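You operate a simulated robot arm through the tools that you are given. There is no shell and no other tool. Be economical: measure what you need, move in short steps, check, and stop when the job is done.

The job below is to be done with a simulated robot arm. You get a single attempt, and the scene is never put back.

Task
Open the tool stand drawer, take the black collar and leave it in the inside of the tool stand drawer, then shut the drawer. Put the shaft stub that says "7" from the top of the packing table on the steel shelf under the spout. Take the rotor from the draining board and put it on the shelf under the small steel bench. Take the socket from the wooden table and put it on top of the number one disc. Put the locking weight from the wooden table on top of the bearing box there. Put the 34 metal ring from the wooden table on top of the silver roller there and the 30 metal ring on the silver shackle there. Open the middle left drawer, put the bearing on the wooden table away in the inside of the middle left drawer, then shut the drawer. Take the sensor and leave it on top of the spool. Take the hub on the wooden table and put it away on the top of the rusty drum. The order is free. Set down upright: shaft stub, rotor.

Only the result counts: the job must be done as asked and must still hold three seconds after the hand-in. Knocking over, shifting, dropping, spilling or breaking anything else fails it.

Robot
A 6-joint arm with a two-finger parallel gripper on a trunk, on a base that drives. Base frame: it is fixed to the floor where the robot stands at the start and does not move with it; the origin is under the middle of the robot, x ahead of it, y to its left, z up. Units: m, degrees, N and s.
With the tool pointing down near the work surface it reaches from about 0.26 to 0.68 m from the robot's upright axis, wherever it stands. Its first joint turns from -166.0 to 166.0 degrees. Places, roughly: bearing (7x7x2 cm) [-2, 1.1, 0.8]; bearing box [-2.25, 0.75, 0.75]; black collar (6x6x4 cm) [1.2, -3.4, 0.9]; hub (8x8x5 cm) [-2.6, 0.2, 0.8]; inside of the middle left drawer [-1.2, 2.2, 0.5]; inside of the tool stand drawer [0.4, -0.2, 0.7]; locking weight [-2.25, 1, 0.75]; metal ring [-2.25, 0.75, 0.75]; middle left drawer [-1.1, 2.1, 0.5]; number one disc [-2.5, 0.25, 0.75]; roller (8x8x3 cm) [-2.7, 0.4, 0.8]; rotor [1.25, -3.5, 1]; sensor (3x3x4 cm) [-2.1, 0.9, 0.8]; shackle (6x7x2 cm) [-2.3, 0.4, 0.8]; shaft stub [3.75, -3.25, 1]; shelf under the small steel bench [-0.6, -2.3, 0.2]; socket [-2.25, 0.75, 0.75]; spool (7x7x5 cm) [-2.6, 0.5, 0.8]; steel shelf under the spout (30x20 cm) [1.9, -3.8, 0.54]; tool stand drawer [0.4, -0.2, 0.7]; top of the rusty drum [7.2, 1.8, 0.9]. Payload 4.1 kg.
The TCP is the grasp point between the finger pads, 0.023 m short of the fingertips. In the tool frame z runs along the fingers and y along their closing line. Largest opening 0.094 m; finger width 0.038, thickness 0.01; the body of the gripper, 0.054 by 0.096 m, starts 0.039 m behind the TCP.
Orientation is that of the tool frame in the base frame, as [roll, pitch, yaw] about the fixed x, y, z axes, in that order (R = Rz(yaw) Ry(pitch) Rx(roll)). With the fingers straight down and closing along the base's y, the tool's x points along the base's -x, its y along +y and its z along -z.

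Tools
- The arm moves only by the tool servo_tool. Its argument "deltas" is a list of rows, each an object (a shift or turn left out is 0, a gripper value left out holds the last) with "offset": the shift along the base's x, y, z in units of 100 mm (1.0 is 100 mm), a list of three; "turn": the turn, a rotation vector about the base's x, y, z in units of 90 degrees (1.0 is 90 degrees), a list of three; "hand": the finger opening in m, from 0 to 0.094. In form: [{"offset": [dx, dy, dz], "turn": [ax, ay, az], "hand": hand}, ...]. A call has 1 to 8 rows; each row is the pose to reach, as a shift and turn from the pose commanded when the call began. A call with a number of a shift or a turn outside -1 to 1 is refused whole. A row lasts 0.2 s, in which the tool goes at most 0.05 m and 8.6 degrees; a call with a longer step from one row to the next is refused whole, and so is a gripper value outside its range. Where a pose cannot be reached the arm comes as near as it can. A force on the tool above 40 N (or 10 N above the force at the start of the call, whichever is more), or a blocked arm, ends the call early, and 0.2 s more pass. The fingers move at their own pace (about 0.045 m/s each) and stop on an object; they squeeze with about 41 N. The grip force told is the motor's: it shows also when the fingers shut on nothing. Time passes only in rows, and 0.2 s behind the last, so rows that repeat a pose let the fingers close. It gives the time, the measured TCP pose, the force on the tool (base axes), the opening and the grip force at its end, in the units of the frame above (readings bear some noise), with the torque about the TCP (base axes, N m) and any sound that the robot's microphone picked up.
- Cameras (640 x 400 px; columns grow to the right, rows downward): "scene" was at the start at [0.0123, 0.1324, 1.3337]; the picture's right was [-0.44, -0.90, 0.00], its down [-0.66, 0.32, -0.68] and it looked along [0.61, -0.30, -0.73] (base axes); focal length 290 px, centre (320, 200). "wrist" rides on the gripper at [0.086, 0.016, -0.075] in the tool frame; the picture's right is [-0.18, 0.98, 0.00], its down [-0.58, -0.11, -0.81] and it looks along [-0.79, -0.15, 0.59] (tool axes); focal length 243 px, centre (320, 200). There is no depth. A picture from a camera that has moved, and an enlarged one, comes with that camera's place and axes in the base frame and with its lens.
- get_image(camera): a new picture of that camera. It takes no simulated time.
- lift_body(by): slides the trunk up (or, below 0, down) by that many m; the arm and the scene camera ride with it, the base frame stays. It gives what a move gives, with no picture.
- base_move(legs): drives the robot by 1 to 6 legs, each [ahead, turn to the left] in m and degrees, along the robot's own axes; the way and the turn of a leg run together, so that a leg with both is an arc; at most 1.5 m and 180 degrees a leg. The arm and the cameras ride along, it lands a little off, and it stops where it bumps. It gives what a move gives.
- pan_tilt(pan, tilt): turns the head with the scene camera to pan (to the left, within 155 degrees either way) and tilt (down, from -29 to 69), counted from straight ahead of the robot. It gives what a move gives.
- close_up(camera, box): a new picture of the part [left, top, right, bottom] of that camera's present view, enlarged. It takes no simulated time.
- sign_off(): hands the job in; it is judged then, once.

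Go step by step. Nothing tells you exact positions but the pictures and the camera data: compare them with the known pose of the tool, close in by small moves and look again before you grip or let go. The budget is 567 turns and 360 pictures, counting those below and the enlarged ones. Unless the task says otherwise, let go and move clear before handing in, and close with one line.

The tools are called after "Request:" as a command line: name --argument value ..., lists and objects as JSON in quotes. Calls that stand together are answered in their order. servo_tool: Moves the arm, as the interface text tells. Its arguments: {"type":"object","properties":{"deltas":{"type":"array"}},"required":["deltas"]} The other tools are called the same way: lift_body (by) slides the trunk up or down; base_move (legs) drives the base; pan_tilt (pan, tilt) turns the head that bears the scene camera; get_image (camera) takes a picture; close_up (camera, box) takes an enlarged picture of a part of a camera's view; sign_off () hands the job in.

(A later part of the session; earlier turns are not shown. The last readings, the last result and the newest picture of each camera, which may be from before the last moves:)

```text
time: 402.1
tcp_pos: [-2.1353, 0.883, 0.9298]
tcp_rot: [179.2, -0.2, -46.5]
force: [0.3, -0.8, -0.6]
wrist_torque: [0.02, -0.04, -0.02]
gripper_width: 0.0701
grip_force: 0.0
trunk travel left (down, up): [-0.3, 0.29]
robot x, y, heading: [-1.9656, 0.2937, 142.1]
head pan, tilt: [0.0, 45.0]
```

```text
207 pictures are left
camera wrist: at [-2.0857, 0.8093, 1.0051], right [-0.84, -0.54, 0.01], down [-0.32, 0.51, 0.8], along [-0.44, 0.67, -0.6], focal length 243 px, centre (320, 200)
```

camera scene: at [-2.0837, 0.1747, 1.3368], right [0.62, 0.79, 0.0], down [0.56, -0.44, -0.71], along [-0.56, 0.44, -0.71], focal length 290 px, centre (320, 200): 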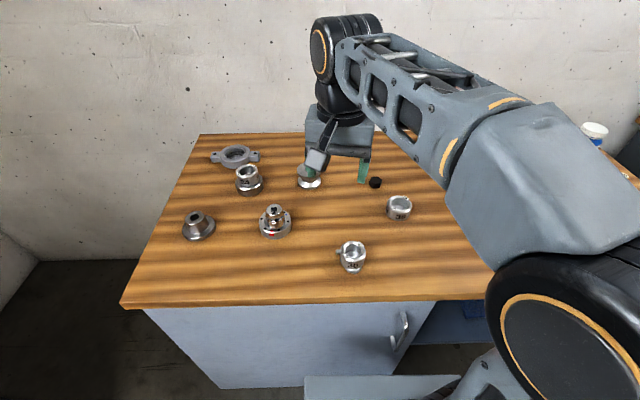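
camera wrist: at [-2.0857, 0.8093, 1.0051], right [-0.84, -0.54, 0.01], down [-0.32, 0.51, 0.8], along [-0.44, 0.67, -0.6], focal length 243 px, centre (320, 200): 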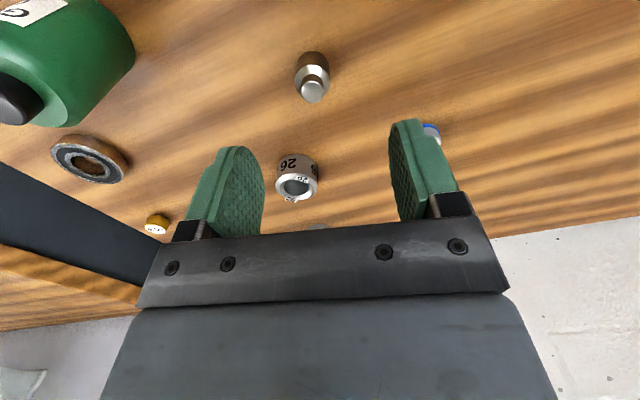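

Centred within a few mm. Lowering and gripping the sensor.

Request:
servo_tool --deltas '[{"offset": [0.05, 0, -0.3], "hand": 0.05}, {"offset": [0.05, 0, -0.7]}, {"offset": [0.05, 0, -1.0]}]'

Request:
get_image --camera "wrist"

```text
time: 402.9
tcp_pos: [-2.132, 0.8794, 0.8289]
tcp_rot: [179.2, -0.3, -46.5]
force: [-0.5, -0.1, -0.2]
wrist_torque: [-0.04, 0.0, -0.01]
gripper_width: 0.0501
grip_force: 0.0
trunk travel left (down, up): [-0.3, 0.29]
robot x, y, heading: [-1.9705, 0.2905, 141.7]
head pan, tilt: [0.0, 45.0]
```

```text
206 pictures are left
camera wrist: at [-2.0827, 0.807, 0.9053], right [-0.84, -0.54, 0.01], down [-0.32, 0.51, 0.8], along [-0.44, 0.67, -0.6], focal length 243 px, centre (320, 200)
```

wrist: 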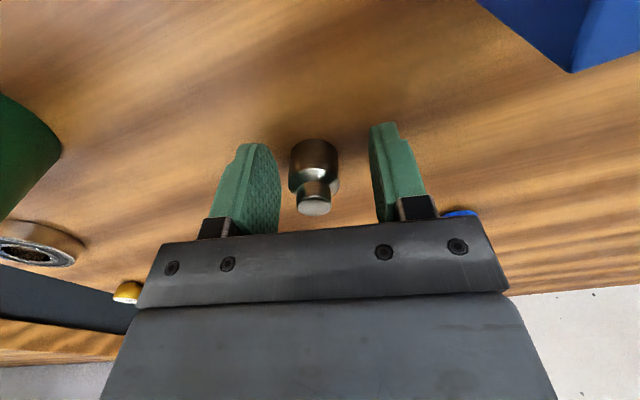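

Request:
servo_tool --deltas '[{"offset": [0, 0, -0.03], "hand": 0.01}, {"offset": [0, 0, -0.03], "hand": 0.01}, {"offset": [0, 0, -0.03], "hand": 0.01}, {"offset": [0, 0, 0.3]}, {"offset": [0, 0, 0.7]}, {"offset": [0, 0, 1.0]}]'

Request:
get_image --camera "wrist"

```text
time: 404.2
tcp_pos: [-2.1298, 0.8807, 0.9311]
tcp_rot: [179.1, -0.3, -46.5]
force: [0.3, 0.4, 0.2]
wrist_torque: [-0.01, -0.04, -0.01]
gripper_width: 0.0266
grip_force: 40.4
trunk travel left (down, up): [-0.3, 0.29]
robot x, y, heading: [-1.9649, 0.2945, 141.8]
head pan, tilt: [0.0, 45.0]
```

```text
205 pictures are left
camera wrist: at [-2.0811, 0.8079, 1.0069], right [-0.84, -0.54, 0.01], down [-0.32, 0.51, 0.8], along [-0.44, 0.67, -0.6], focal length 243 px, centre (320, 200)
```

wrist: 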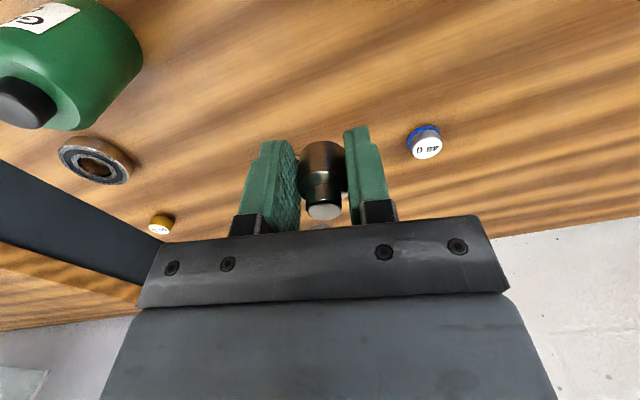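

Sensor held. Carrying it to the spool near (-2.585,0.525).

Request:
servo_tool --deltas '[{"offset": [-0.35, -0.27, 0.1]}, {"offset": [-0.7, -0.55, 0.2]}, {"offset": [-1.0, -0.78, 0.3]}]'

Request:
servo_tool --deltas '[{"offset": [-0.35, -0.27, 0]}, {"offset": [-0.7, -0.55, 0]}, {"offset": [-1.0, -0.78, 0]}]'

Request:
servo_tool --deltas '[{"offset": [-0.35, -0.27, 0]}, {"offset": [-0.7, -0.55, 0]}, {"offset": [-1.0, -0.78, 0]}]'

Request:
servo_tool --deltas '[{"offset": [-0.35, -0.27, 0]}, {"offset": [-0.7, -0.55, 0]}, {"offset": [-1.0, -0.78, 0]}]'

Request:
get_image --camera "wrist"

Request:
get_image --camera "scene"

```text
time: 405.1
tcp_pos: [-2.2318, 0.8044, 0.96]
tcp_rot: [179.1, -0.3, -46.4]
force: [-0.2, -0.6, -0.8]
wrist_torque: [0.0, 0.02, 0.01]
gripper_width: 0.0268
grip_force: 41.0
trunk travel left (down, up): [-0.3, 0.29]
robot x, y, heading: [-1.9635, 0.2904, 141.9]
head pan, tilt: [0.0, 45.0]
```

```text
time: 405.9
tcp_pos: [-2.3313, 0.725, 0.9617]
tcp_rot: [179.2, -0.4, -46.4]
force: [0.1, 1.0, 0.0]
wrist_torque: [-0.02, 0.01, -0.04]
gripper_width: 0.0268
grip_force: 40.7
trunk travel left (down, up): [-0.3, 0.29]
robot x, y, heading: [-1.9639, 0.2903, 142.1]
head pan, tilt: [0.0, 45.0]
```

```text
time: 406.6
tcp_pos: [-2.4318, 0.6455, 0.9625]
tcp_rot: [179.2, -0.4, -46.5]
force: [-0.4, 0.0, -1.0]
wrist_torque: [-0.01, 0.02, -0.03]
gripper_width: 0.0268
grip_force: 41.3
trunk travel left (down, up): [-0.3, 0.29]
robot x, y, heading: [-1.9683, 0.2946, 142.0]
head pan, tilt: [0.0, 45.0]
```

```text
time: 407.4
tcp_pos: [-2.5296, 0.57, 0.9608]
tcp_rot: [179.2, -0.3, -46.5]
force: [0.9, 0.3, -0.8]
wrist_torque: [0.0, 0.03, -0.01]
gripper_width: 0.0271
grip_force: 41.6
trunk travel left (down, up): [-0.3, 0.29]
robot x, y, heading: [-1.9632, 0.2924, 141.9]
head pan, tilt: [0.0, 45.0]
```

```text
204 pictures are left
camera wrist: at [-2.4804, 0.496, 1.0366], right [-0.84, -0.54, 0.01], down [-0.32, 0.51, 0.8], along [-0.44, 0.67, -0.6], focal length 243 px, centre (320, 200)
```

wrist: 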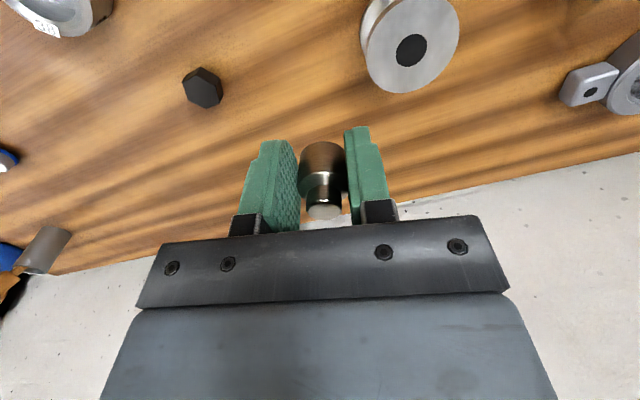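

```text
203 pictures are left
camera scene: at [-2.0838, 0.1749, 1.3368], right [0.62, 0.79, 0.0], down [0.56, -0.44, -0.71], along [-0.56, 0.44, -0.71], focal length 290 px, centre (320, 200)
```

scene: 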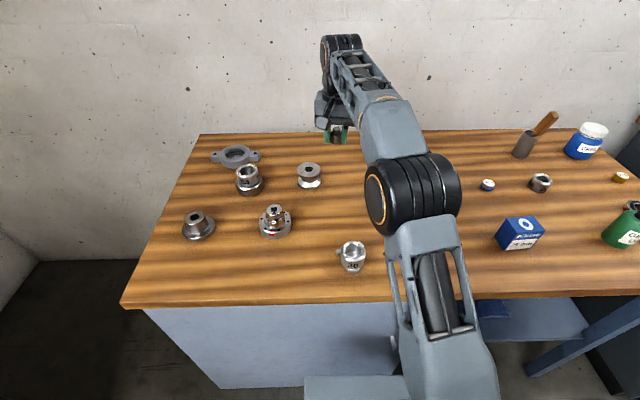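

Spool top centre at (-2.579,0.524). Moving over and lowering.

Request:
servo_tool --deltas '[{"offset": [-0.25, -0.23, 0]}, {"offset": [-0.49, -0.46, 0]}, {"offset": [-0.49, -0.46, -0.3]}]'

Request:
get_image --camera "wrist"

Request:
close_up --camera "scene" --box '[260, 110, 360, 210]'

```text
time: 408.2
tcp_pos: [-2.581, 0.5237, 0.9414]
tcp_rot: [179.2, -0.3, -46.4]
force: [-0.7, -0.4, -0.3]
wrist_torque: [0.0, 0.02, -0.01]
gripper_width: 0.0267
grip_force: 41.3
out of reach, approached as far as the arm can: row 3
trunk travel left (down, up): [-0.3, 0.29]
robot x, y, heading: [-1.9685, 0.293, 142.2]
head pan, tilt: [0.0, 45.0]
```

```text
202 pictures are left
camera wrist: at [-2.5321, 0.4506, 1.0173], right [-0.84, -0.54, 0.01], down [-0.32, 0.51, 0.8], along [-0.44, 0.67, -0.6], focal length 243 px, centre (320, 200)
```

wrist: 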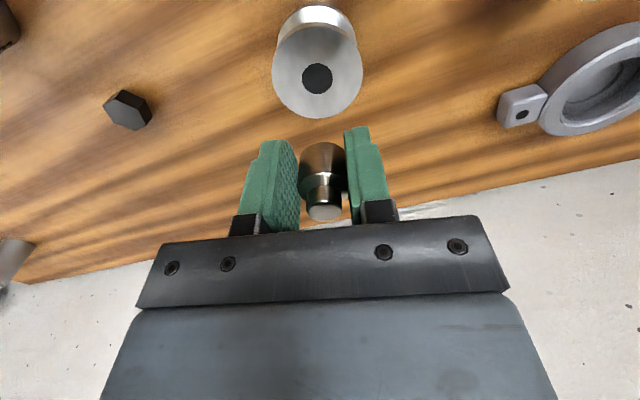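

```text
4.00 times, centred on (310, 160) of scene
camera zoom: at [-2.0836, 0.1746, 1.3368], right [0.62, 0.79, 0.0], down [0.56, -0.44, -0.71], along [-0.56, 0.44, -0.71], focal length 1160 px, centre (360, 360)
```

zoom: 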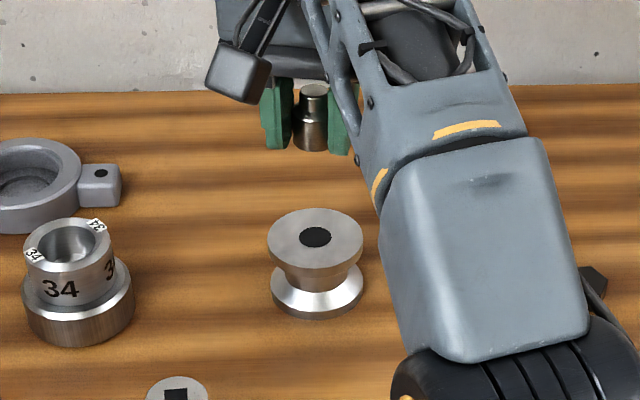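

Aligned. Lowering toward the spool.

Request:
servo_tool --deltas '[{"offset": [0.01, 0, -0.2]}, {"offset": [0.01, 0, -0.45]}, {"offset": [0.01, 0, -0.52]}]'

Request:
get_image --camera "wrist"

Request:
close_up --camera "scene" --box '[260, 110, 360, 210]'

```text
time: 409.1
tcp_pos: [-2.5921, 0.5278, 0.9152]
tcp_rot: [179.2, -0.4, -46.4]
force: [-0.4, 0.4, -0.3]
wrist_torque: [-0.01, 0.02, -0.01]
gripper_width: 0.0268
grip_force: 40.7
out of reach, approached as far as the arm can: row 1, 2, 3
trunk travel left (down, up): [-0.3, 0.29]
robot x, y, heading: [-1.9627, 0.2923, 141.9]
head pan, tilt: [0.0, 45.0]
```

```text
200 pictures are left
camera wrist: at [-2.5419, 0.4537, 0.9912], right [-0.84, -0.54, 0.01], down [-0.32, 0.51, 0.8], along [-0.44, 0.67, -0.6], focal length 243 px, centre (320, 200)
```

wrist: 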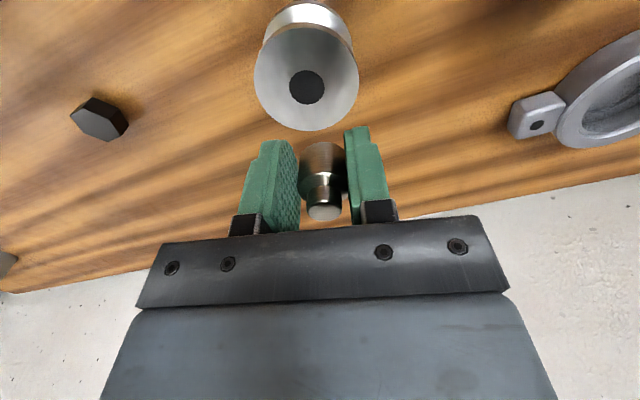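

```text
4.00 times, centred on (310, 160) of scene
camera zoom: at [-2.0838, 0.1748, 1.3368], right [0.62, 0.79, 0.0], down [0.56, -0.44, -0.71], along [-0.56, 0.44, -0.71], focal length 1160 px, centre (360, 360)
```

zoom: 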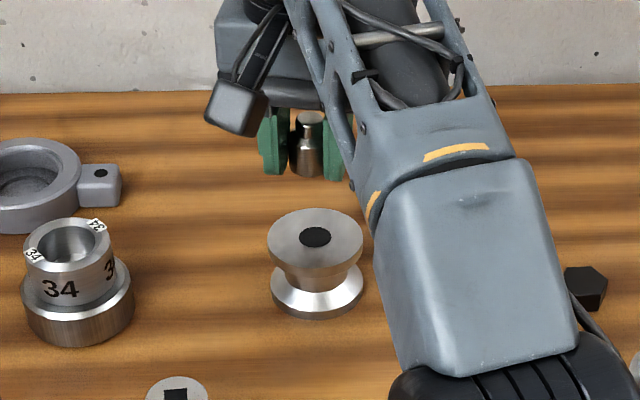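

The arm is at an awkward reach here for lowering; I'll re-centre at a height it can hold and use the trunk to go down instead.

Request:
servo_tool --deltas '[{"offset": [0.06, -0.02, 0.2]}, {"offset": [0.13, -0.04, 0.3]}]'

Request:
lift_body --by -0.05

Request:
get_image --camera "wrist"

```text
time: 409.6
tcp_pos: [-2.5784, 0.5251, 0.9457]
tcp_rot: [179.2, -0.3, -46.4]
force: [0.4, 0.4, 0.1]
wrist_torque: [0.01, -0.04, 0.02]
gripper_width: 0.0272
grip_force: 40.8
trunk travel left (down, up): [-0.3, 0.29]
robot x, y, heading: [-1.9692, 0.2945, 141.9]
head pan, tilt: [0.0, 45.0]
```

```text
time: 410.6
tcp_pos: [-2.5786, 0.5254, 0.8956]
tcp_rot: [179.2, -0.4, -46.5]
force: [-0.8, 0.5, -0.4]
wrist_torque: [-0.02, 0.01, 0.02]
gripper_width: 0.0267
grip_force: 41.3
trunk travel left (down, up): [-0.25, 0.34]
robot x, y, heading: [-1.9641, 0.2952, 142.2]
head pan, tilt: [0.0, 45.0]
```

```text
198 pictures are left
camera wrist: at [-2.5303, 0.4514, 0.9717], right [-0.84, -0.54, 0.01], down [-0.32, 0.51, 0.8], along [-0.44, 0.67, -0.6], focal length 243 px, centre (320, 200)
```

wrist: 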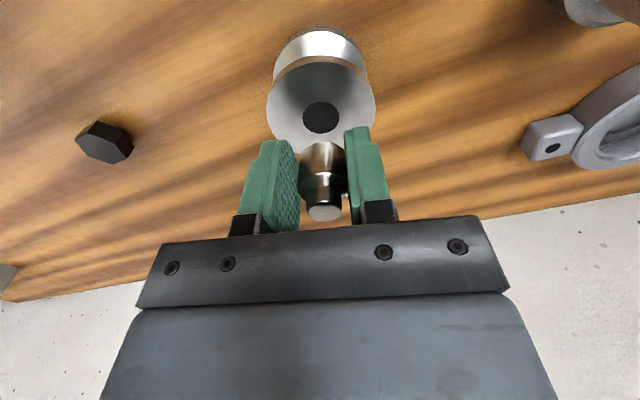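

The trunk trick works well. Lowering further in small trunk steps.

Request:
lift_body --by -0.018

Request:
close_up --camera "scene" --box '[260, 110, 360, 210]'

```text
time: 411.2
tcp_pos: [-2.5792, 0.5255, 0.8775]
tcp_rot: [179.3, -0.4, -46.5]
force: [0.1, 0.2, -0.6]
wrist_torque: [0.02, 0.0, 0.01]
gripper_width: 0.027
grip_force: 41.6
trunk travel left (down, up): [-0.232, 0.358]
robot x, y, heading: [-1.9665, 0.2938, 141.8]
head pan, tilt: [0.0, 45.0]
```

```text
4.00 times, centred on (310, 160) of scene
camera zoom: at [-2.0839, 0.1749, 1.2687], right [0.62, 0.79, 0.0], down [0.56, -0.44, -0.71], along [-0.56, 0.44, -0.71], focal length 1160 px, centre (360, 360)
```

zoom: 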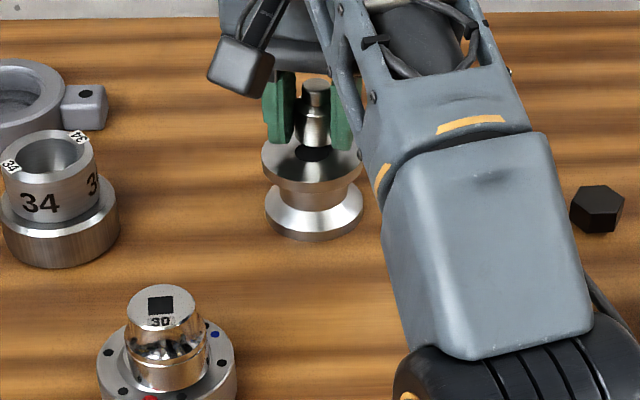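

Request:
lift_body --by -0.004

Request:
lift_body --by -0.002

```text
time: 411.8
tcp_pos: [-2.5784, 0.5251, 0.8753]
tcp_rot: [179.2, -0.3, -46.5]
force: [0.1, 0.5, -0.1]
wrist_torque: [-0.02, -0.05, -0.02]
gripper_width: 0.0267
grip_force: 41.0
trunk travel left (down, up): [-0.228, 0.362]
robot x, y, heading: [-1.9674, 0.2932, 142.0]
head pan, tilt: [0.0, 45.0]
```

```text
time: 412.3
tcp_pos: [-2.577, 0.5239, 0.876]
tcp_rot: [179.1, -0.2, -46.5]
force: [-0.5, 0.2, -0.6]
wrist_torque: [0.03, 0.0, -0.01]
gripper_width: 0.0268
grip_force: 41.3
trunk travel left (down, up): [-0.226, 0.364]
robot x, y, heading: [-1.9635, 0.2897, 142.1]
head pan, tilt: [0.0, 45.0]
```

Request:
close_up --camera "wrist" --box '[220, 60, 420, 240]'

Request:
lift_body --by -0.003

```text
2.22 times, centred on (320, 150) of wrist
camera zoom: at [-2.5286, 0.4508, 0.9509], right [-0.84, -0.54, 0.02], down [-0.31, 0.51, 0.8], along [-0.44, 0.67, -0.6], focal length 539 px, centre (320, 311)
```

zoom: 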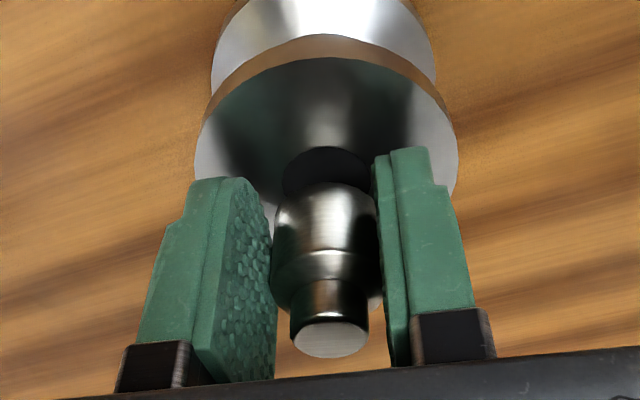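

```text
time: 412.8
tcp_pos: [-2.5762, 0.5234, 0.8762]
tcp_rot: [178.9, 0.2, -46.4]
force: [0.2, -0.9, -0.2]
wrist_torque: [0.02, -0.06, 0.01]
gripper_width: 0.0268
grip_force: 40.8
trunk travel left (down, up): [-0.223, 0.367]
robot x, y, heading: [-1.9653, 0.2902, 142.1]
head pan, tilt: [0.0, 45.0]
```

It stopped descending at z≈0.876, so the sensor is resting on the spool. Opening gently and raising the trunk.

Request:
servo_tool --deltas '[{"hand": 0.045}, {"hand": 0.045}, {"hand": 0.045}]'

Request:
close_up --camera "wrist" --box '[220, 60, 420, 240]'

```text
time: 413.6
tcp_pos: [-2.5755, 0.5243, 0.8774]
tcp_rot: [178.8, 0.4, -46.6]
force: [0.3, 0.4, -0.6]
wrist_torque: [-0.04, 0.0, 0.01]
gripper_width: 0.0449
grip_force: 0.0
trunk travel left (down, up): [-0.223, 0.367]
robot x, y, heading: [-1.9627, 0.2917, 141.8]
head pan, tilt: [0.0, 45.0]
```

```text
2.22 times, centred on (320, 150) of wrist
camera zoom: at [-2.5258, 0.4496, 0.9524], right [-0.84, -0.54, 0.02], down [-0.31, 0.5, 0.81], along [-0.45, 0.67, -0.59], focal length 539 px, centre (320, 311)
```

zoom: 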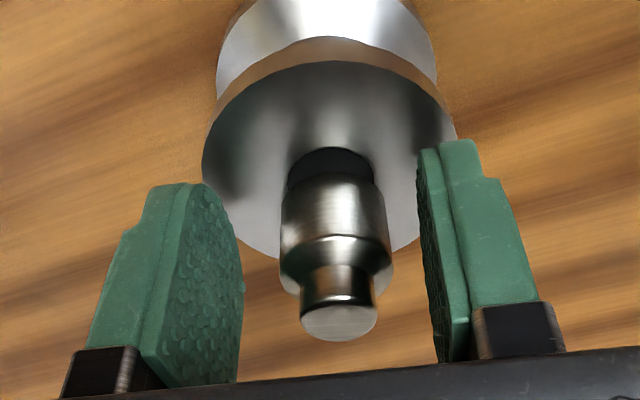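

The sensor stands on the spool. Raising up and viewing.

Request:
lift_body --by 0.077

Request:
close_up --camera "scene" --box '[180, 110, 380, 270]'

Request:
close_up --camera "scene" --box '[460, 100, 640, 260]'

```text
time: 414.7
tcp_pos: [-2.5796, 0.5243, 0.9452]
tcp_rot: [179.2, -0.4, -46.5]
force: [-0.6, 0.6, 0.1]
wrist_torque: [-0.02, -0.01, 0.01]
gripper_width: 0.045
grip_force: 0.0
trunk travel left (down, up): [-0.3, 0.29]
robot x, y, heading: [-1.9665, 0.2924, 141.8]
head pan, tilt: [0.0, 45.0]
```

```text
2.50 times, centred on (280, 190) of scene
camera zoom: at [-2.084, 0.1748, 1.3367], right [0.62, 0.79, 0.0], down [0.56, -0.44, -0.71], along [-0.56, 0.44, -0.71], focal length 725 px, centre (420, 225)
```

zoom: 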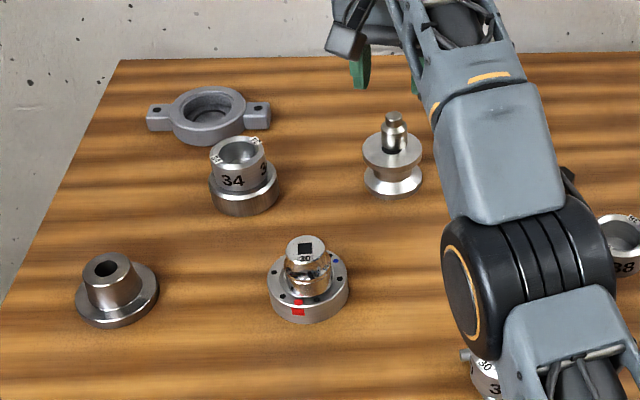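

```text
2.50 times, centred on (550, 180) of scene
camera zoom: at [-2.084, 0.1748, 1.3367], right [0.62, 0.79, 0.0], down [0.56, -0.44, -0.71], along [-0.56, 0.44, -0.71], focal length 725 px, centre (-255, 250)
```

zoom: 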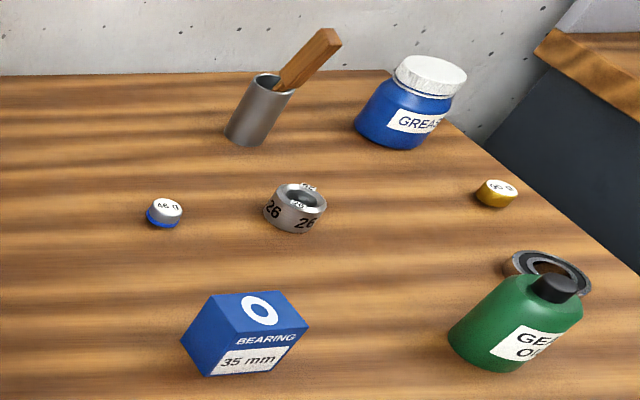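

Sensor is fine. The blue-rimmed "46 g" weight matches the given place of the locking weight (-2.25,1). Moving over it.

Request:
servo_tool --deltas '[{"offset": [0.31, 0.35, 0.1], "hand": 0.06}, {"offset": [0.62, 0.7, 0.2]}, {"offset": [0.88, 1.0, 0.2]}]'

Request:
servo_tool --deltas '[{"offset": [0.31, 0.35, 0]}, {"offset": [0.62, 0.7, 0]}, {"offset": [0.88, 1.0, 0]}]'

Request:
servo_tool --deltas '[{"offset": [0.31, 0.35, 0]}, {"offset": [0.62, 0.7, 0]}, {"offset": [0.88, 1.0, 0]}]'

Request:
get_image --camera "wrist"

```text
time: 415.5
tcp_pos: [-2.5084, 0.6378, 0.9754]
tcp_rot: [179.3, -0.9, -46.6]
force: [-0.6, 0.0, 0.1]
wrist_torque: [-0.01, -0.03, 0.0]
gripper_width: 0.0602
grip_force: 0.1
out of reach, approached as far as the arm can: row 1, 2, 3
trunk travel left (down, up): [-0.3, 0.29]
robot x, y, heading: [-1.9688, 0.2915, 142.0]
head pan, tilt: [0.0, 45.0]
```

```text
time: 416.3
tcp_pos: [-2.4237, 0.7431, 0.9759]
tcp_rot: [179.2, -0.4, -46.4]
force: [-0.8, 0.6, -0.6]
wrist_torque: [0.0, 0.02, 0.01]
gripper_width: 0.0601
grip_force: 0.0
out of reach, approached as far as the arm can: row 1, 2, 3
trunk travel left (down, up): [-0.3, 0.29]
robot x, y, heading: [-1.9651, 0.2915, 142.0]
head pan, tilt: [0.0, 45.0]
```

```text
time: 417.1
tcp_pos: [-2.3284, 0.8288, 0.9675]
tcp_rot: [179.2, -0.5, -46.6]
force: [-0.3, -0.5, 1.2]
wrist_torque: [0.01, -0.02, 0.0]
gripper_width: 0.0599
grip_force: 0.1
out of reach, approached as far as the arm can: row 2, 3
trunk travel left (down, up): [-0.3, 0.29]
robot x, y, heading: [-1.9669, 0.2941, 142.1]
head pan, tilt: [0.0, 45.0]
```

```text
192 pictures are left
camera wrist: at [-2.2795, 0.7553, 1.0434], right [-0.84, -0.54, 0.01], down [-0.32, 0.51, 0.8], along [-0.44, 0.67, -0.6], focal length 243 px, centre (320, 200)
```

wrist: 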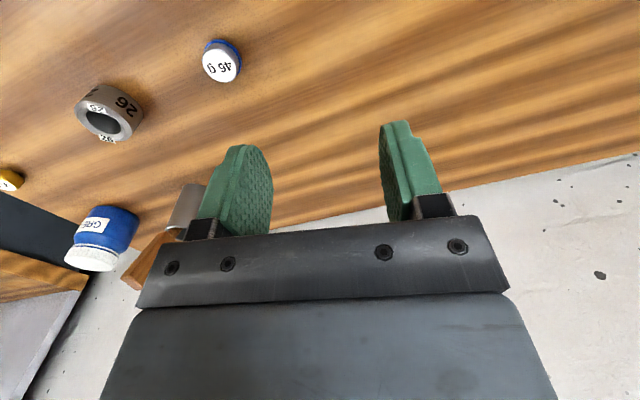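

Weight at (-2.261,0.883). I'll raise the trunk 10 cm to give the arm better reach at this radius, then move down over it.

Request:
lift_body --by 0.1

Request:
servo_tool --deltas '[{"offset": [0.2, 0.2, -0.3]}, {"offset": [0.4, 0.35, -0.6]}, {"offset": [0.67, 0.54, -0.9]}, {"offset": [0.67, 0.54, -1.0]}]'

Request:
servo_tool --deltas '[{"offset": [0, 0, -0.3]}, {"offset": [0, 0, -0.6]}]'

Request:
get_image --camera "wrist"

```text
time: 418.5
tcp_pos: [-2.3302, 0.8278, 1.0664]
tcp_rot: [179.1, -0.4, -46.5]
force: [0.3, -0.3, 0.2]
wrist_torque: [-0.03, 0.03, -0.01]
gripper_width: 0.0599
grip_force: 0.1
trunk travel left (down, up): [-0.4, 0.19]
robot x, y, heading: [-1.9659, 0.2923, 142.0]
head pan, tilt: [0.0, 45.0]
```

```text
time: 419.5
tcp_pos: [-2.2837, 0.8806, 0.9985]
tcp_rot: [179.2, -0.3, -46.5]
force: [-0.9, -0.3, 1.0]
wrist_torque: [-0.04, -0.03, -0.04]
gripper_width: 0.0598
grip_force: 0.0
out of reach, approached as far as the arm can: row 2, 3, 4
trunk travel left (down, up): [-0.4, 0.19]
robot x, y, heading: [-1.9607, 0.2937, 142.2]
head pan, tilt: [0.0, 45.0]
```

```text
time: 420.1
tcp_pos: [-2.2906, 0.8933, 0.9529]
tcp_rot: [179.3, -0.4, -46.6]
force: [0.1, 0.2, -0.1]
wrist_torque: [0.02, -0.01, -0.01]
gripper_width: 0.0599
grip_force: 0.1
out of reach, approached as far as the arm can: row 1, 2
trunk travel left (down, up): [-0.4, 0.19]
robot x, y, heading: [-1.9663, 0.2949, 141.9]
head pan, tilt: [0.0, 45.0]
```

```text
191 pictures are left
camera wrist: at [-2.2412, 0.8196, 1.0283], right [-0.84, -0.54, 0.01], down [-0.32, 0.51, 0.8], along [-0.44, 0.67, -0.6], focal length 243 px, centre (320, 200)
```

wrist: 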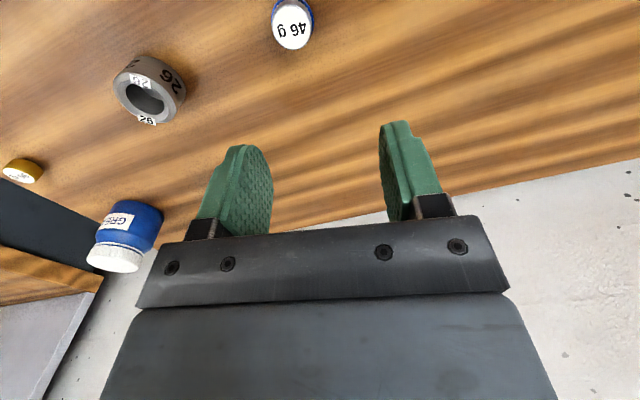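

The arm seems to be near full stretch and lagging. Re-commanding the same spot with repeated rows.

Request:
servo_tool --deltas '[{"offset": [0.1, -0.1, -0.1]}, {"offset": [0.2, -0.1, -0.2]}, {"offset": [0.29, -0.1, -0.3]}, {"offset": [0.29, -0.1, -0.3]}, {"offset": [0.29, -0.1, -0.3]}]'

```text
time: 421.3
tcp_pos: [-2.2752, 0.9063, 0.9345]
tcp_rot: [179.2, -0.4, -46.4]
force: [-0.5, -0.6, -0.7]
wrist_torque: [0.02, -0.03, 0.0]
gripper_width: 0.0599
grip_force: 0.0
out of reach, approached as far as the arm can: row 1, 2, 3, 4, 5
trunk travel left (down, up): [-0.4, 0.19]
robot x, y, heading: [-1.9634, 0.2911, 142.0]
head pan, tilt: [0.0, 45.0]
```

The arm got stuck at its straight-elbow limit. I'll pull inward first, lower there, then come back out to the weight from inside.

Request:
servo_tool --deltas '[{"offset": [0.15, -0.3, 0]}, {"offset": [0.3, -0.6, 0]}, {"offset": [0.35, -0.75, 0]}]'

Request:
get_image --camera "wrist"

```text
time: 422.1
tcp_pos: [-2.2739, 0.9053, 0.9391]
tcp_rot: [179.1, -0.4, -46.4]
force: [-0.4, -0.2, 0.2]
wrist_torque: [-0.05, 0.01, 0.0]
gripper_width: 0.06
grip_force: 0.2
out of reach, approached as far as the arm can: row 1, 2, 3
trunk travel left (down, up): [-0.4, 0.19]
robot x, y, heading: [-1.9645, 0.2934, 141.9]
head pan, tilt: [0.0, 45.0]
```

```text
190 pictures are left
camera wrist: at [-2.2251, 0.8309, 1.0151], right [-0.84, -0.54, 0.01], down [-0.32, 0.51, 0.8], along [-0.44, 0.67, -0.6], focal length 243 px, centre (320, 200)
```

wrist: 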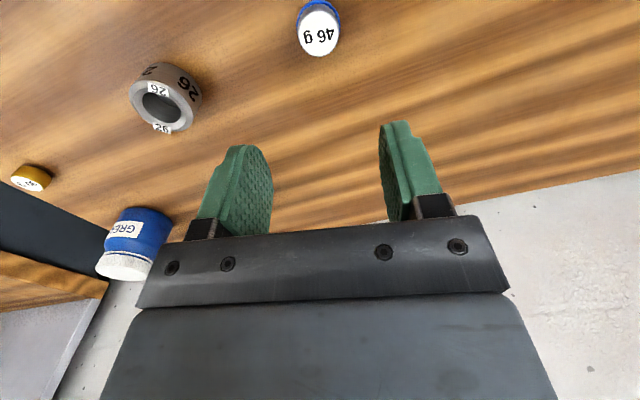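

Request:
servo_tool --deltas '[{"offset": [0.1, -0.1, 0.3]}, {"offset": [0.2, -0.3, 0.6]}, {"offset": [0.3, -0.6, 0.8]}, {"offset": [0.45, -0.9, 1.0]}, {"offset": [0.45, -0.9, 1.0]}, {"offset": [0.45, -0.9, 1.0]}]'

```text
time: 423.5
tcp_pos: [-2.2487, 0.8654, 1.0687]
tcp_rot: [179.0, -0.8, -46.5]
force: [0.4, 0.0, -0.7]
wrist_torque: [0.02, 0.02, 0.05]
gripper_width: 0.06
grip_force: 0.1
out of reach, approached as far as the arm can: row 1, 2, 3, 4, 5, 6
trunk travel left (down, up): [-0.4, 0.19]
robot x, y, heading: [-1.9652, 0.2934, 141.9]
head pan, tilt: [0.0, 45.0]
```

Request:
servo_tool --deltas '[{"offset": [0.15, -0.3, 0.1]}, {"offset": [0.3, -0.6, 0.2]}, {"offset": [0.45, -0.9, 0.2]}, {"offset": [0.5, -1.0, 0.2]}, {"offset": [0.5, -1.0, 0.2]}]'

```text
time: 424.7
tcp_pos: [-2.1966, 0.7651, 1.0901]
tcp_rot: [179.2, -0.4, -46.5]
force: [0.1, 0.9, 0.2]
wrist_torque: [-0.02, 0.02, 0.01]
gripper_width: 0.0597
grip_force: 0.1
out of reach, approached as far as the arm can: row 1
trunk travel left (down, up): [-0.4, 0.19]
robot x, y, heading: [-1.9635, 0.2918, 142.1]
head pan, tilt: [0.0, 45.0]
```

Free again. Lower to z≈0.93 here, then extend out to the weight.

Request:
servo_tool --deltas '[{"offset": [0, 0, -0.4]}, {"offset": [0, 0, -0.8]}, {"offset": [0, 0, -1.0]}]'

Request:
servo_tool --deltas '[{"offset": [0, 0, -0.4]}, {"offset": [0, 0, -0.6]}, {"offset": [-0.2, 0.36, -0.6]}, {"offset": [-0.4, 0.75, -0.7]}, {"offset": [-0.6, 0.96, -0.8]}]'

Request:
get_image --camera "wrist"

```text
time: 425.5
tcp_pos: [-2.1977, 0.7643, 0.9916]
tcp_rot: [179.1, -0.2, -46.5]
force: [0.7, -0.9, -0.8]
wrist_torque: [0.0, -0.03, -0.03]
gripper_width: 0.0597
grip_force: 0.0
trunk travel left (down, up): [-0.4, 0.19]
robot x, y, heading: [-1.9653, 0.292, 142.1]
head pan, tilt: [0.0, 45.0]
```

```text
time: 426.7
tcp_pos: [-2.2562, 0.8616, 0.9118]
tcp_rot: [179.3, -0.4, -46.6]
force: [0.2, 0.2, -0.7]
wrist_torque: [0.07, 0.0, -0.02]
gripper_width: 0.0601
grip_force: 0.1
trunk travel left (down, up): [-0.4, 0.19]
robot x, y, heading: [-1.9659, 0.294, 142.0]
head pan, tilt: [0.0, 45.0]
```

```text
189 pictures are left
camera wrist: at [-2.2068, 0.7883, 0.9875], right [-0.84, -0.54, 0.01], down [-0.32, 0.51, 0.8], along [-0.44, 0.67, -0.6], focal length 243 px, centre (320, 200)
```

wrist: 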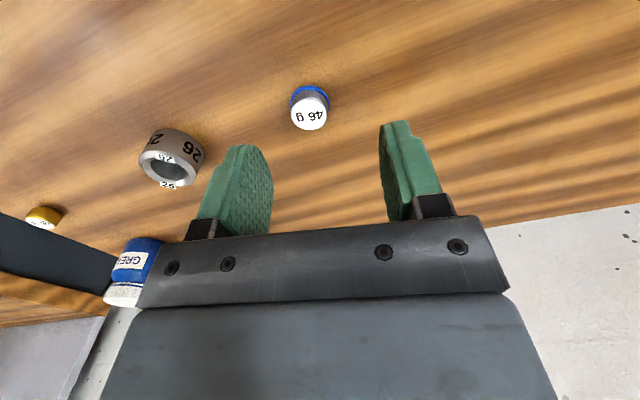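

Weight at (-2.260,0.883). Lowering onto it.

Request:
servo_tool --deltas '[{"offset": [-0.02, 0.12, -0.3], "hand": 0.055}, {"offset": [-0.04, 0.21, -0.6]}, {"offset": [-0.04, 0.21, -0.83]}]'

Request:
get_image --camera "wrist"

```text
time: 427.5
tcp_pos: [-2.2606, 0.8804, 0.8283]
tcp_rot: [179.2, -0.4, -46.5]
force: [0.6, -0.1, 0.5]
wrist_torque: [0.0, 0.01, 0.03]
gripper_width: 0.0546
grip_force: 0.0
trunk travel left (down, up): [-0.4, 0.19]
robot x, y, heading: [-1.9661, 0.2898, 141.8]
head pan, tilt: [0.0, 45.0]
```

```text
188 pictures are left
camera wrist: at [-2.2111, 0.8068, 0.904], right [-0.84, -0.54, 0.01], down [-0.32, 0.51, 0.8], along [-0.44, 0.67, -0.6], focal length 243 px, centre (320, 200)
```

wrist: 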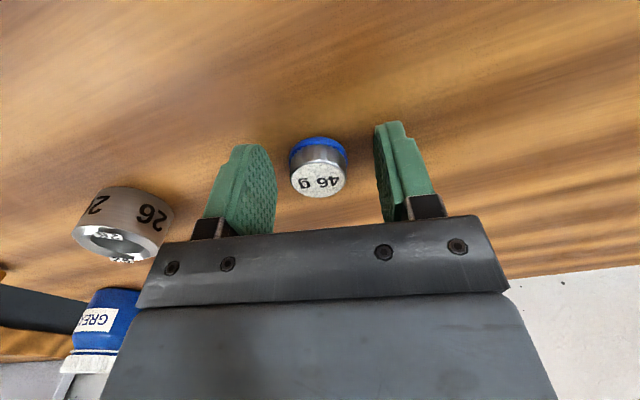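

Request:
servo_tool --deltas '[{"offset": [0, 0.02, -0.035]}, {"offset": [0, 0.02, -0.035], "hand": 0.015}, {"offset": [0, 0.02, -0.035], "hand": 0.015}, {"offset": [0, 0.02, -0.035], "hand": 0.015}, {"offset": [0, 0.02, 0.3]}, {"offset": [0, 0.02, 0.7]}]'

Request:
get_image --camera "wrist"

Request:
close_up --camera "scene" --box '[440, 130, 640, 290]'

```text
time: 428.9
tcp_pos: [-2.2616, 0.8814, 0.8977]
tcp_rot: [179.2, -0.5, -46.5]
force: [0.8, 1.4, -0.3]
wrist_torque: [-0.01, -0.01, -0.05]
gripper_width: 0.0286
grip_force: 40.9
trunk travel left (down, up): [-0.4, 0.19]
robot x, y, heading: [-1.9625, 0.2917, 142.0]
head pan, tilt: [0.0, 45.0]
```

```text
187 pictures are left
camera wrist: at [-2.2129, 0.8085, 0.9737], right [-0.84, -0.54, 0.01], down [-0.32, 0.51, 0.8], along [-0.44, 0.67, -0.6], focal length 243 px, centre (320, 200)
```

wrist: 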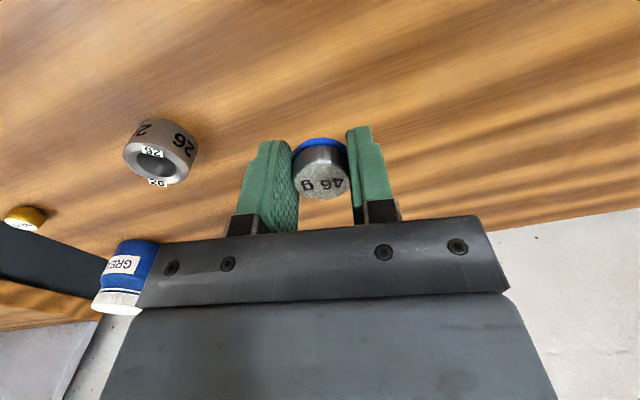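

```text
2.50 times, centred on (540, 210) of scene
camera zoom: at [-2.0838, 0.175, 1.4367], right [0.62, 0.79, 0.0], down [0.56, -0.44, -0.71], along [-0.56, 0.44, -0.71], focal length 725 px, centre (-230, 175)
```

zoom: 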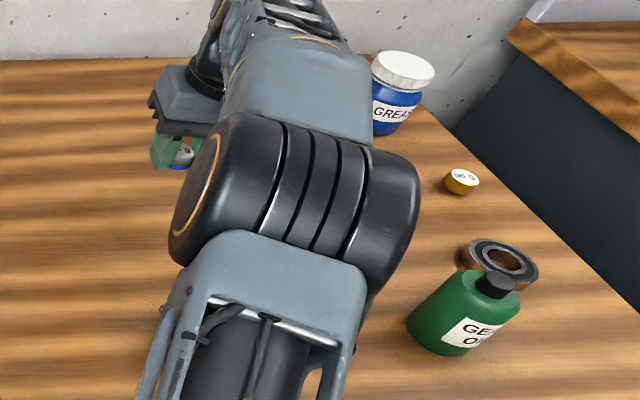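

Weight held. The bearing box top centre triangulates to (-2.129,0.748), z≈0.877. Raising and moving over it.

Request:
servo_tool --deltas '[{"offset": [0.1, -0.1, 0.3]}, {"offset": [0.3, -0.3, 0.5]}, {"offset": [0.6, -0.6, 0.6]}, {"offset": [0.9, -0.9, 0.6]}]'

Request:
servo_tool --deltas '[{"offset": [0.2, -0.2, 0]}, {"offset": [0.43, -0.43, 0]}]'

Request:
get_image --camera "wrist"

Request:
get_image --camera "scene"

```text
time: 429.9
tcp_pos: [-2.1708, 0.7919, 0.9596]
tcp_rot: [179.2, -0.4, -46.6]
force: [-0.1, 0.5, -0.7]
wrist_torque: [0.01, 0.02, 0.02]
gripper_width: 0.0286
grip_force: 40.6
trunk travel left (down, up): [-0.4, 0.19]
robot x, y, heading: [-1.9695, 0.2938, 141.7]
head pan, tilt: [0.0, 45.0]
```

```text
time: 430.5
tcp_pos: [-2.1275, 0.7514, 0.96]
tcp_rot: [179.2, -0.3, -46.5]
force: [-0.4, 0.3, -1.4]
wrist_torque: [-0.01, -0.02, 0.02]
gripper_width: 0.0286
grip_force: 41.2
trunk travel left (down, up): [-0.4, 0.19]
robot x, y, heading: [-1.9633, 0.2917, 141.8]
head pan, tilt: [0.0, 45.0]
```

```text
185 pictures are left
camera wrist: at [-2.0791, 0.6773, 1.0358], right [-0.84, -0.54, 0.01], down [-0.32, 0.51, 0.8], along [-0.44, 0.67, -0.6], focal length 243 px, centre (320, 200)
```

wrist: 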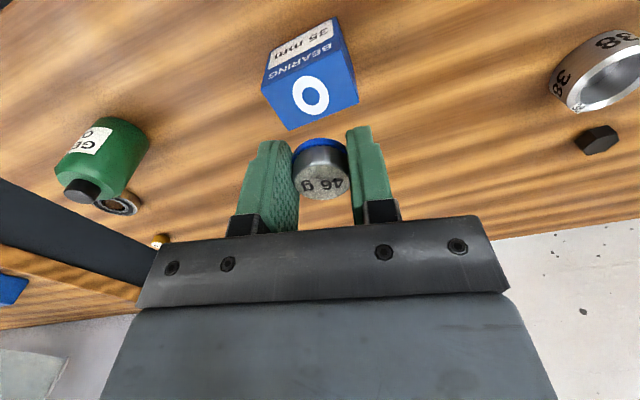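

```text
184 pictures are left
camera scene: at [-2.0838, 0.1748, 1.4368], right [0.62, 0.79, 0.0], down [0.56, -0.44, -0.71], along [-0.56, 0.44, -0.71], focal length 290 px, centre (320, 200)
```

scene: 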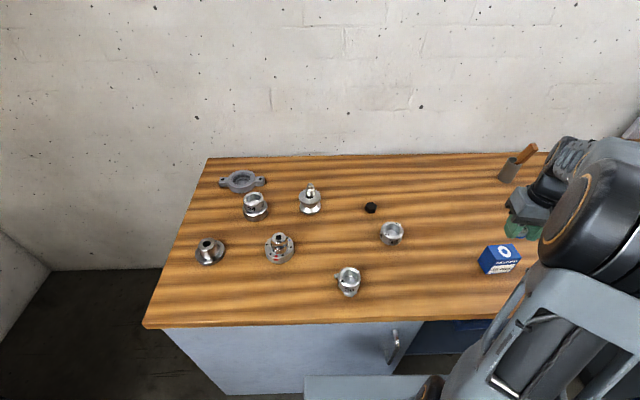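

Aligned within a few mm. Lowering onto the box top.

Request:
servo_tool --deltas '[{"offset": [-0.0, 0.02, -0.2]}, {"offset": [0, 0.02, -0.4]}]'

Request:
get_image --camera "wrist"

Request:
close_up --camera "scene" --box '[450, 190, 570, 290]'

```text
time: 431.1
tcp_pos: [-2.1278, 0.7541, 0.9171]
tcp_rot: [179.1, -0.4, -46.5]
force: [0.6, 0.0, -0.7]
wrist_torque: [0.02, 0.03, -0.02]
gripper_width: 0.0286
grip_force: 41.3
trunk travel left (down, up): [-0.4, 0.19]
robot x, y, heading: [-1.964, 0.2926, 141.9]
head pan, tilt: [0.0, 45.0]
```

```text
183 pictures are left
camera wrist: at [-2.0782, 0.6799, 0.9936], right [-0.84, -0.54, 0.01], down [-0.32, 0.51, 0.8], along [-0.44, 0.67, -0.6], focal length 243 px, centre (320, 200)
```

wrist: 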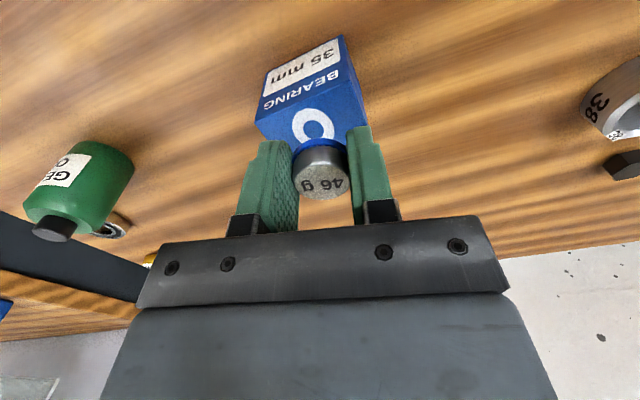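

```text
4.00 times, centred on (510, 240) of scene
camera zoom: at [-2.0838, 0.175, 1.4368], right [0.62, 0.79, 0.0], down [0.56, -0.44, -0.71], along [-0.56, 0.44, -0.71], focal length 1160 px, centre (-440, 40)
```

zoom: 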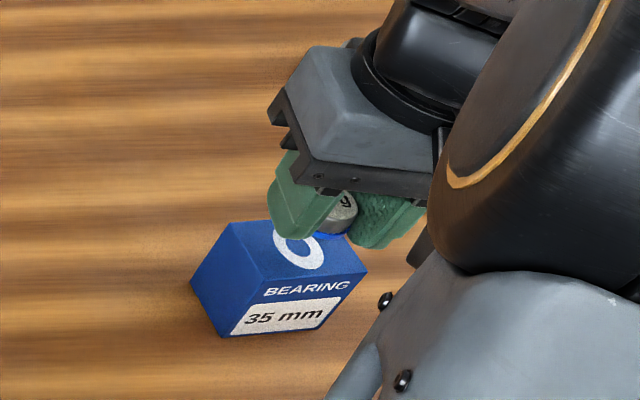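

Request:
servo_tool --deltas '[{"offset": [0.02, 0, -0.05]}, {"offset": [0.02, 0, -0.09]}, {"offset": [0.02, 0, -0.12]}, {"offset": [0.02, 0, -0.15]}]'

```text
time: 432.1
tcp_pos: [-2.1259, 0.7525, 0.9027]
tcp_rot: [179.1, -0.4, -46.5]
force: [-0.2, 0.0, -0.5]
wrist_torque: [0.02, -0.02, 0.0]
gripper_width: 0.0285
grip_force: 40.8
trunk travel left (down, up): [-0.4, 0.19]
robot x, y, heading: [-1.964, 0.2916, 142.3]
head pan, tilt: [0.0, 45.0]
```

Request:
servo_tool --deltas '[{"offset": [0, 0, -0.02]}, {"offset": [0, 0, -0.04]}, {"offset": [0, 0, -0.06]}]'

Request:
close_up --camera "wrist" --box '[220, 60, 420, 240]'

```text
time: 432.9
tcp_pos: [-2.1245, 0.7528, 0.8978]
tcp_rot: [179.2, -0.3, -46.5]
force: [0.1, 0.5, -1.6]
wrist_torque: [0.03, 0.0, -0.02]
gripper_width: 0.0283
grip_force: 41.0
trunk travel left (down, up): [-0.4, 0.19]
robot x, y, heading: [-1.9646, 0.2904, 142.2]
head pan, tilt: [0.0, 45.0]
```

```text
2.22 times, centred on (320, 150) of wrist
camera zoom: at [-2.0762, 0.6794, 0.973], right [-0.84, -0.54, 0.01], down [-0.32, 0.51, 0.8], along [-0.44, 0.67, -0.6], focal length 539 px, centre (320, 311)
```

zoom: 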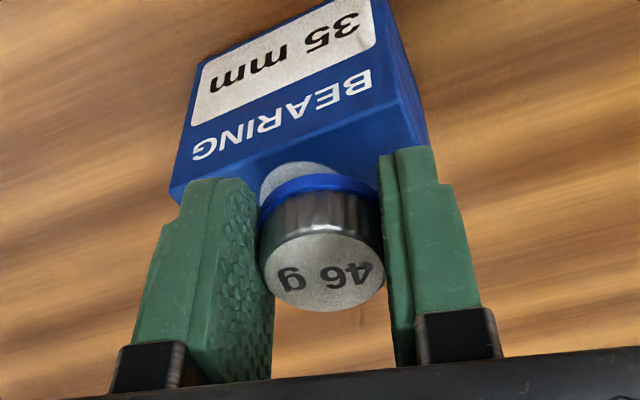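

Request:
servo_tool --deltas '[{"offset": [0, 0, -0.02]}, {"offset": [0, 0, -0.04]}, {"offset": [0, 0, -0.06]}, {"offset": [0, 0, -0.08]}]'

```text
time: 433.9
tcp_pos: [-2.1256, 0.7525, 0.889]
tcp_rot: [179.2, -0.5, -46.5]
force: [0.0, 0.4, -1.1]
wrist_torque: [0.0, 0.03, 0.02]
gripper_width: 0.0284
grip_force: 41.5
trunk travel left (down, up): [-0.4, 0.19]
robot x, y, heading: [-1.9662, 0.2937, 141.9]
head pan, tilt: [0.0, 45.0]
```

Request:
servo_tool --deltas '[{"offset": [0, 0, -0.02]}, {"offset": [0, 0, -0.04]}, {"offset": [0, 0, -0.06]}, {"offset": [0, 0, -0.08]}]'

Request:
close_up --camera "wrist" --box '[220, 60, 420, 240]'

```text
time: 434.8
tcp_pos: [-2.1253, 0.755, 0.8864]
tcp_rot: [179.5, 0.3, -46.3]
force: [0.2, -3.3, 16.9]
wrist_torque: [0.01, -0.18, -0.04]
gripper_width: 0.0284
grip_force: 41.8
trunk travel left (down, up): [-0.4, 0.19]
robot x, y, heading: [-1.9637, 0.2949, 142.1]
head pan, tilt: [0.0, 45.0]
stopped in row 4: the force on the tool passed its limit at 43 N (the readings are from after the stop); the commanded pose is now the measured one
```

```text
2.22 times, centred on (320, 150) of wrist
camera zoom: at [-2.0766, 0.6796, 0.962], right [-0.84, -0.54, 0.01], down [-0.31, 0.5, 0.81], along [-0.44, 0.68, -0.59], focal length 539 px, centre (320, 311)
```

zoom: 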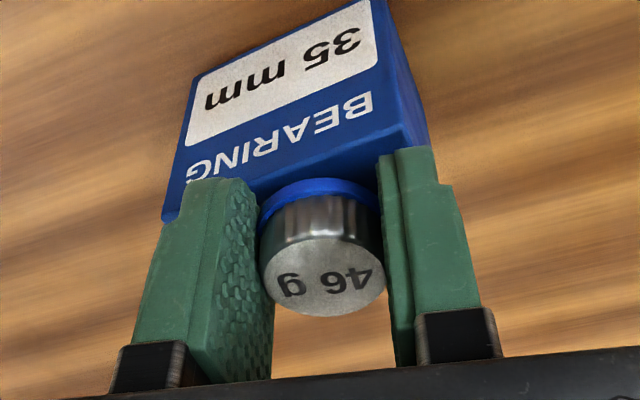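

Contact shows the box top is at z≈0.861, meaning its centre is about 12 mm farther from me. I'll lift slightly, shift, and set down again.

Request:
servo_tool --deltas '[{"offset": [0, 0, 0.1]}, {"offset": [-0.03, 0.11, 0.1]}, {"offset": [-0.03, 0.11, 0.06]}]'

Request:
get_image --camera "wrist"

Request:
close_up --camera "scene" --box '[450, 190, 570, 290]'

```text
time: 435.6
tcp_pos: [-2.1296, 0.766, 0.8912]
tcp_rot: [179.5, 0.1, -46.5]
force: [-0.1, 0.5, -0.1]
wrist_torque: [0.01, 0.02, -0.02]
gripper_width: 0.0286
grip_force: 41.0
trunk travel left (down, up): [-0.4, 0.19]
robot x, y, heading: [-1.9649, 0.2916, 141.8]
head pan, tilt: [0.0, 45.0]
```

```text
179 pictures are left
camera wrist: at [-2.0807, 0.6925, 0.9661], right [-0.84, -0.54, 0.01], down [-0.32, 0.5, 0.81], along [-0.44, 0.67, -0.59], focal length 243 px, centre (320, 200)
```

wrist: 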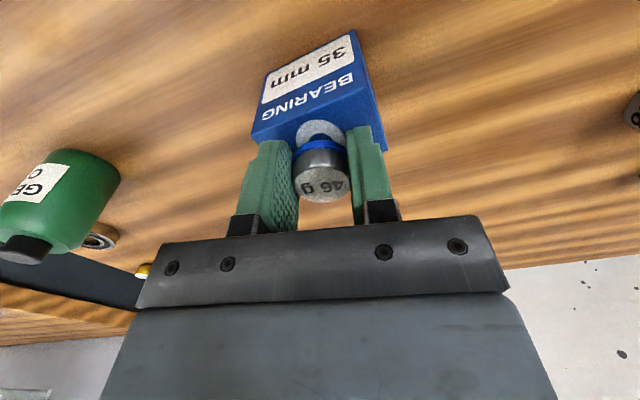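

```text
4.00 times, centred on (510, 240) of scene
camera zoom: at [-2.0838, 0.1752, 1.4368], right [0.62, 0.79, 0.0], down [0.56, -0.44, -0.71], along [-0.56, 0.44, -0.71], focal length 1160 px, centre (-440, 40)
```

zoom: 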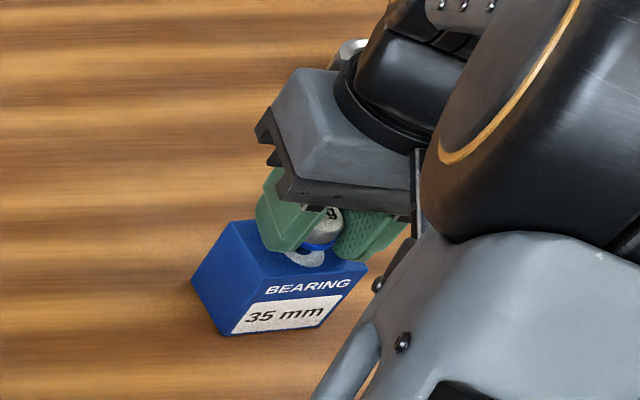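

Now the weight is over the circle's centre. Setting down.

Request:
servo_tool --deltas '[{"offset": [0, 0, -0.02]}, {"offset": [0, 0, -0.04]}, {"offset": [0, 0, -0.05]}, {"offset": [0, 0, -0.06]}]'

```text
time: 436.6
tcp_pos: [-2.129, 0.7661, 0.8862]
tcp_rot: [179.5, 0.4, -46.5]
force: [1.2, 1.5, 19.9]
wrist_torque: [0.07, -0.27, -0.03]
gripper_width: 0.0284
grip_force: 41.0
trunk travel left (down, up): [-0.4, 0.19]
robot x, y, heading: [-1.9665, 0.2895, 142.1]
head pan, tilt: [0.0, 45.0]
```

Contact. Ease up, open, lift.

Request:
servo_tool --deltas '[{"offset": [0, 0, 0.03]}, {"offset": [0, 0, 0.03], "hand": 0.045}, {"offset": [0, 0, 0.03], "hand": 0.045}, {"offset": [0, 0, 0.3]}, {"offset": [0, 0, 0.7]}, {"offset": [0, 0, 1.0]}]'

Request:
get_image --camera "wrist"

```text
time: 438.0
tcp_pos: [-2.1301, 0.7649, 0.9838]
tcp_rot: [179.5, 0.0, -46.5]
force: [-0.3, -0.3, 0.1]
wrist_torque: [0.01, 0.01, 0.01]
gripper_width: 0.0448
grip_force: 0.1
trunk travel left (down, up): [-0.4, 0.19]
robot x, y, heading: [-1.9653, 0.291, 142.1]
head pan, tilt: [0.0, 45.0]
```

```text
177 pictures are left
camera wrist: at [-2.081, 0.6906, 1.0591], right [-0.84, -0.54, 0.01], down [-0.32, 0.5, 0.81], along [-0.44, 0.67, -0.59], focal length 243 px, centre (320, 200)
```

wrist: 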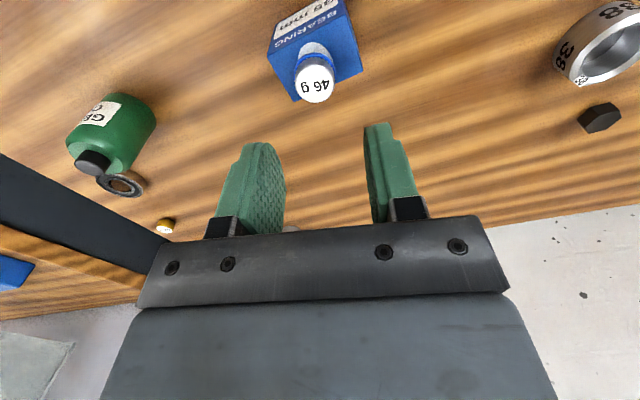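

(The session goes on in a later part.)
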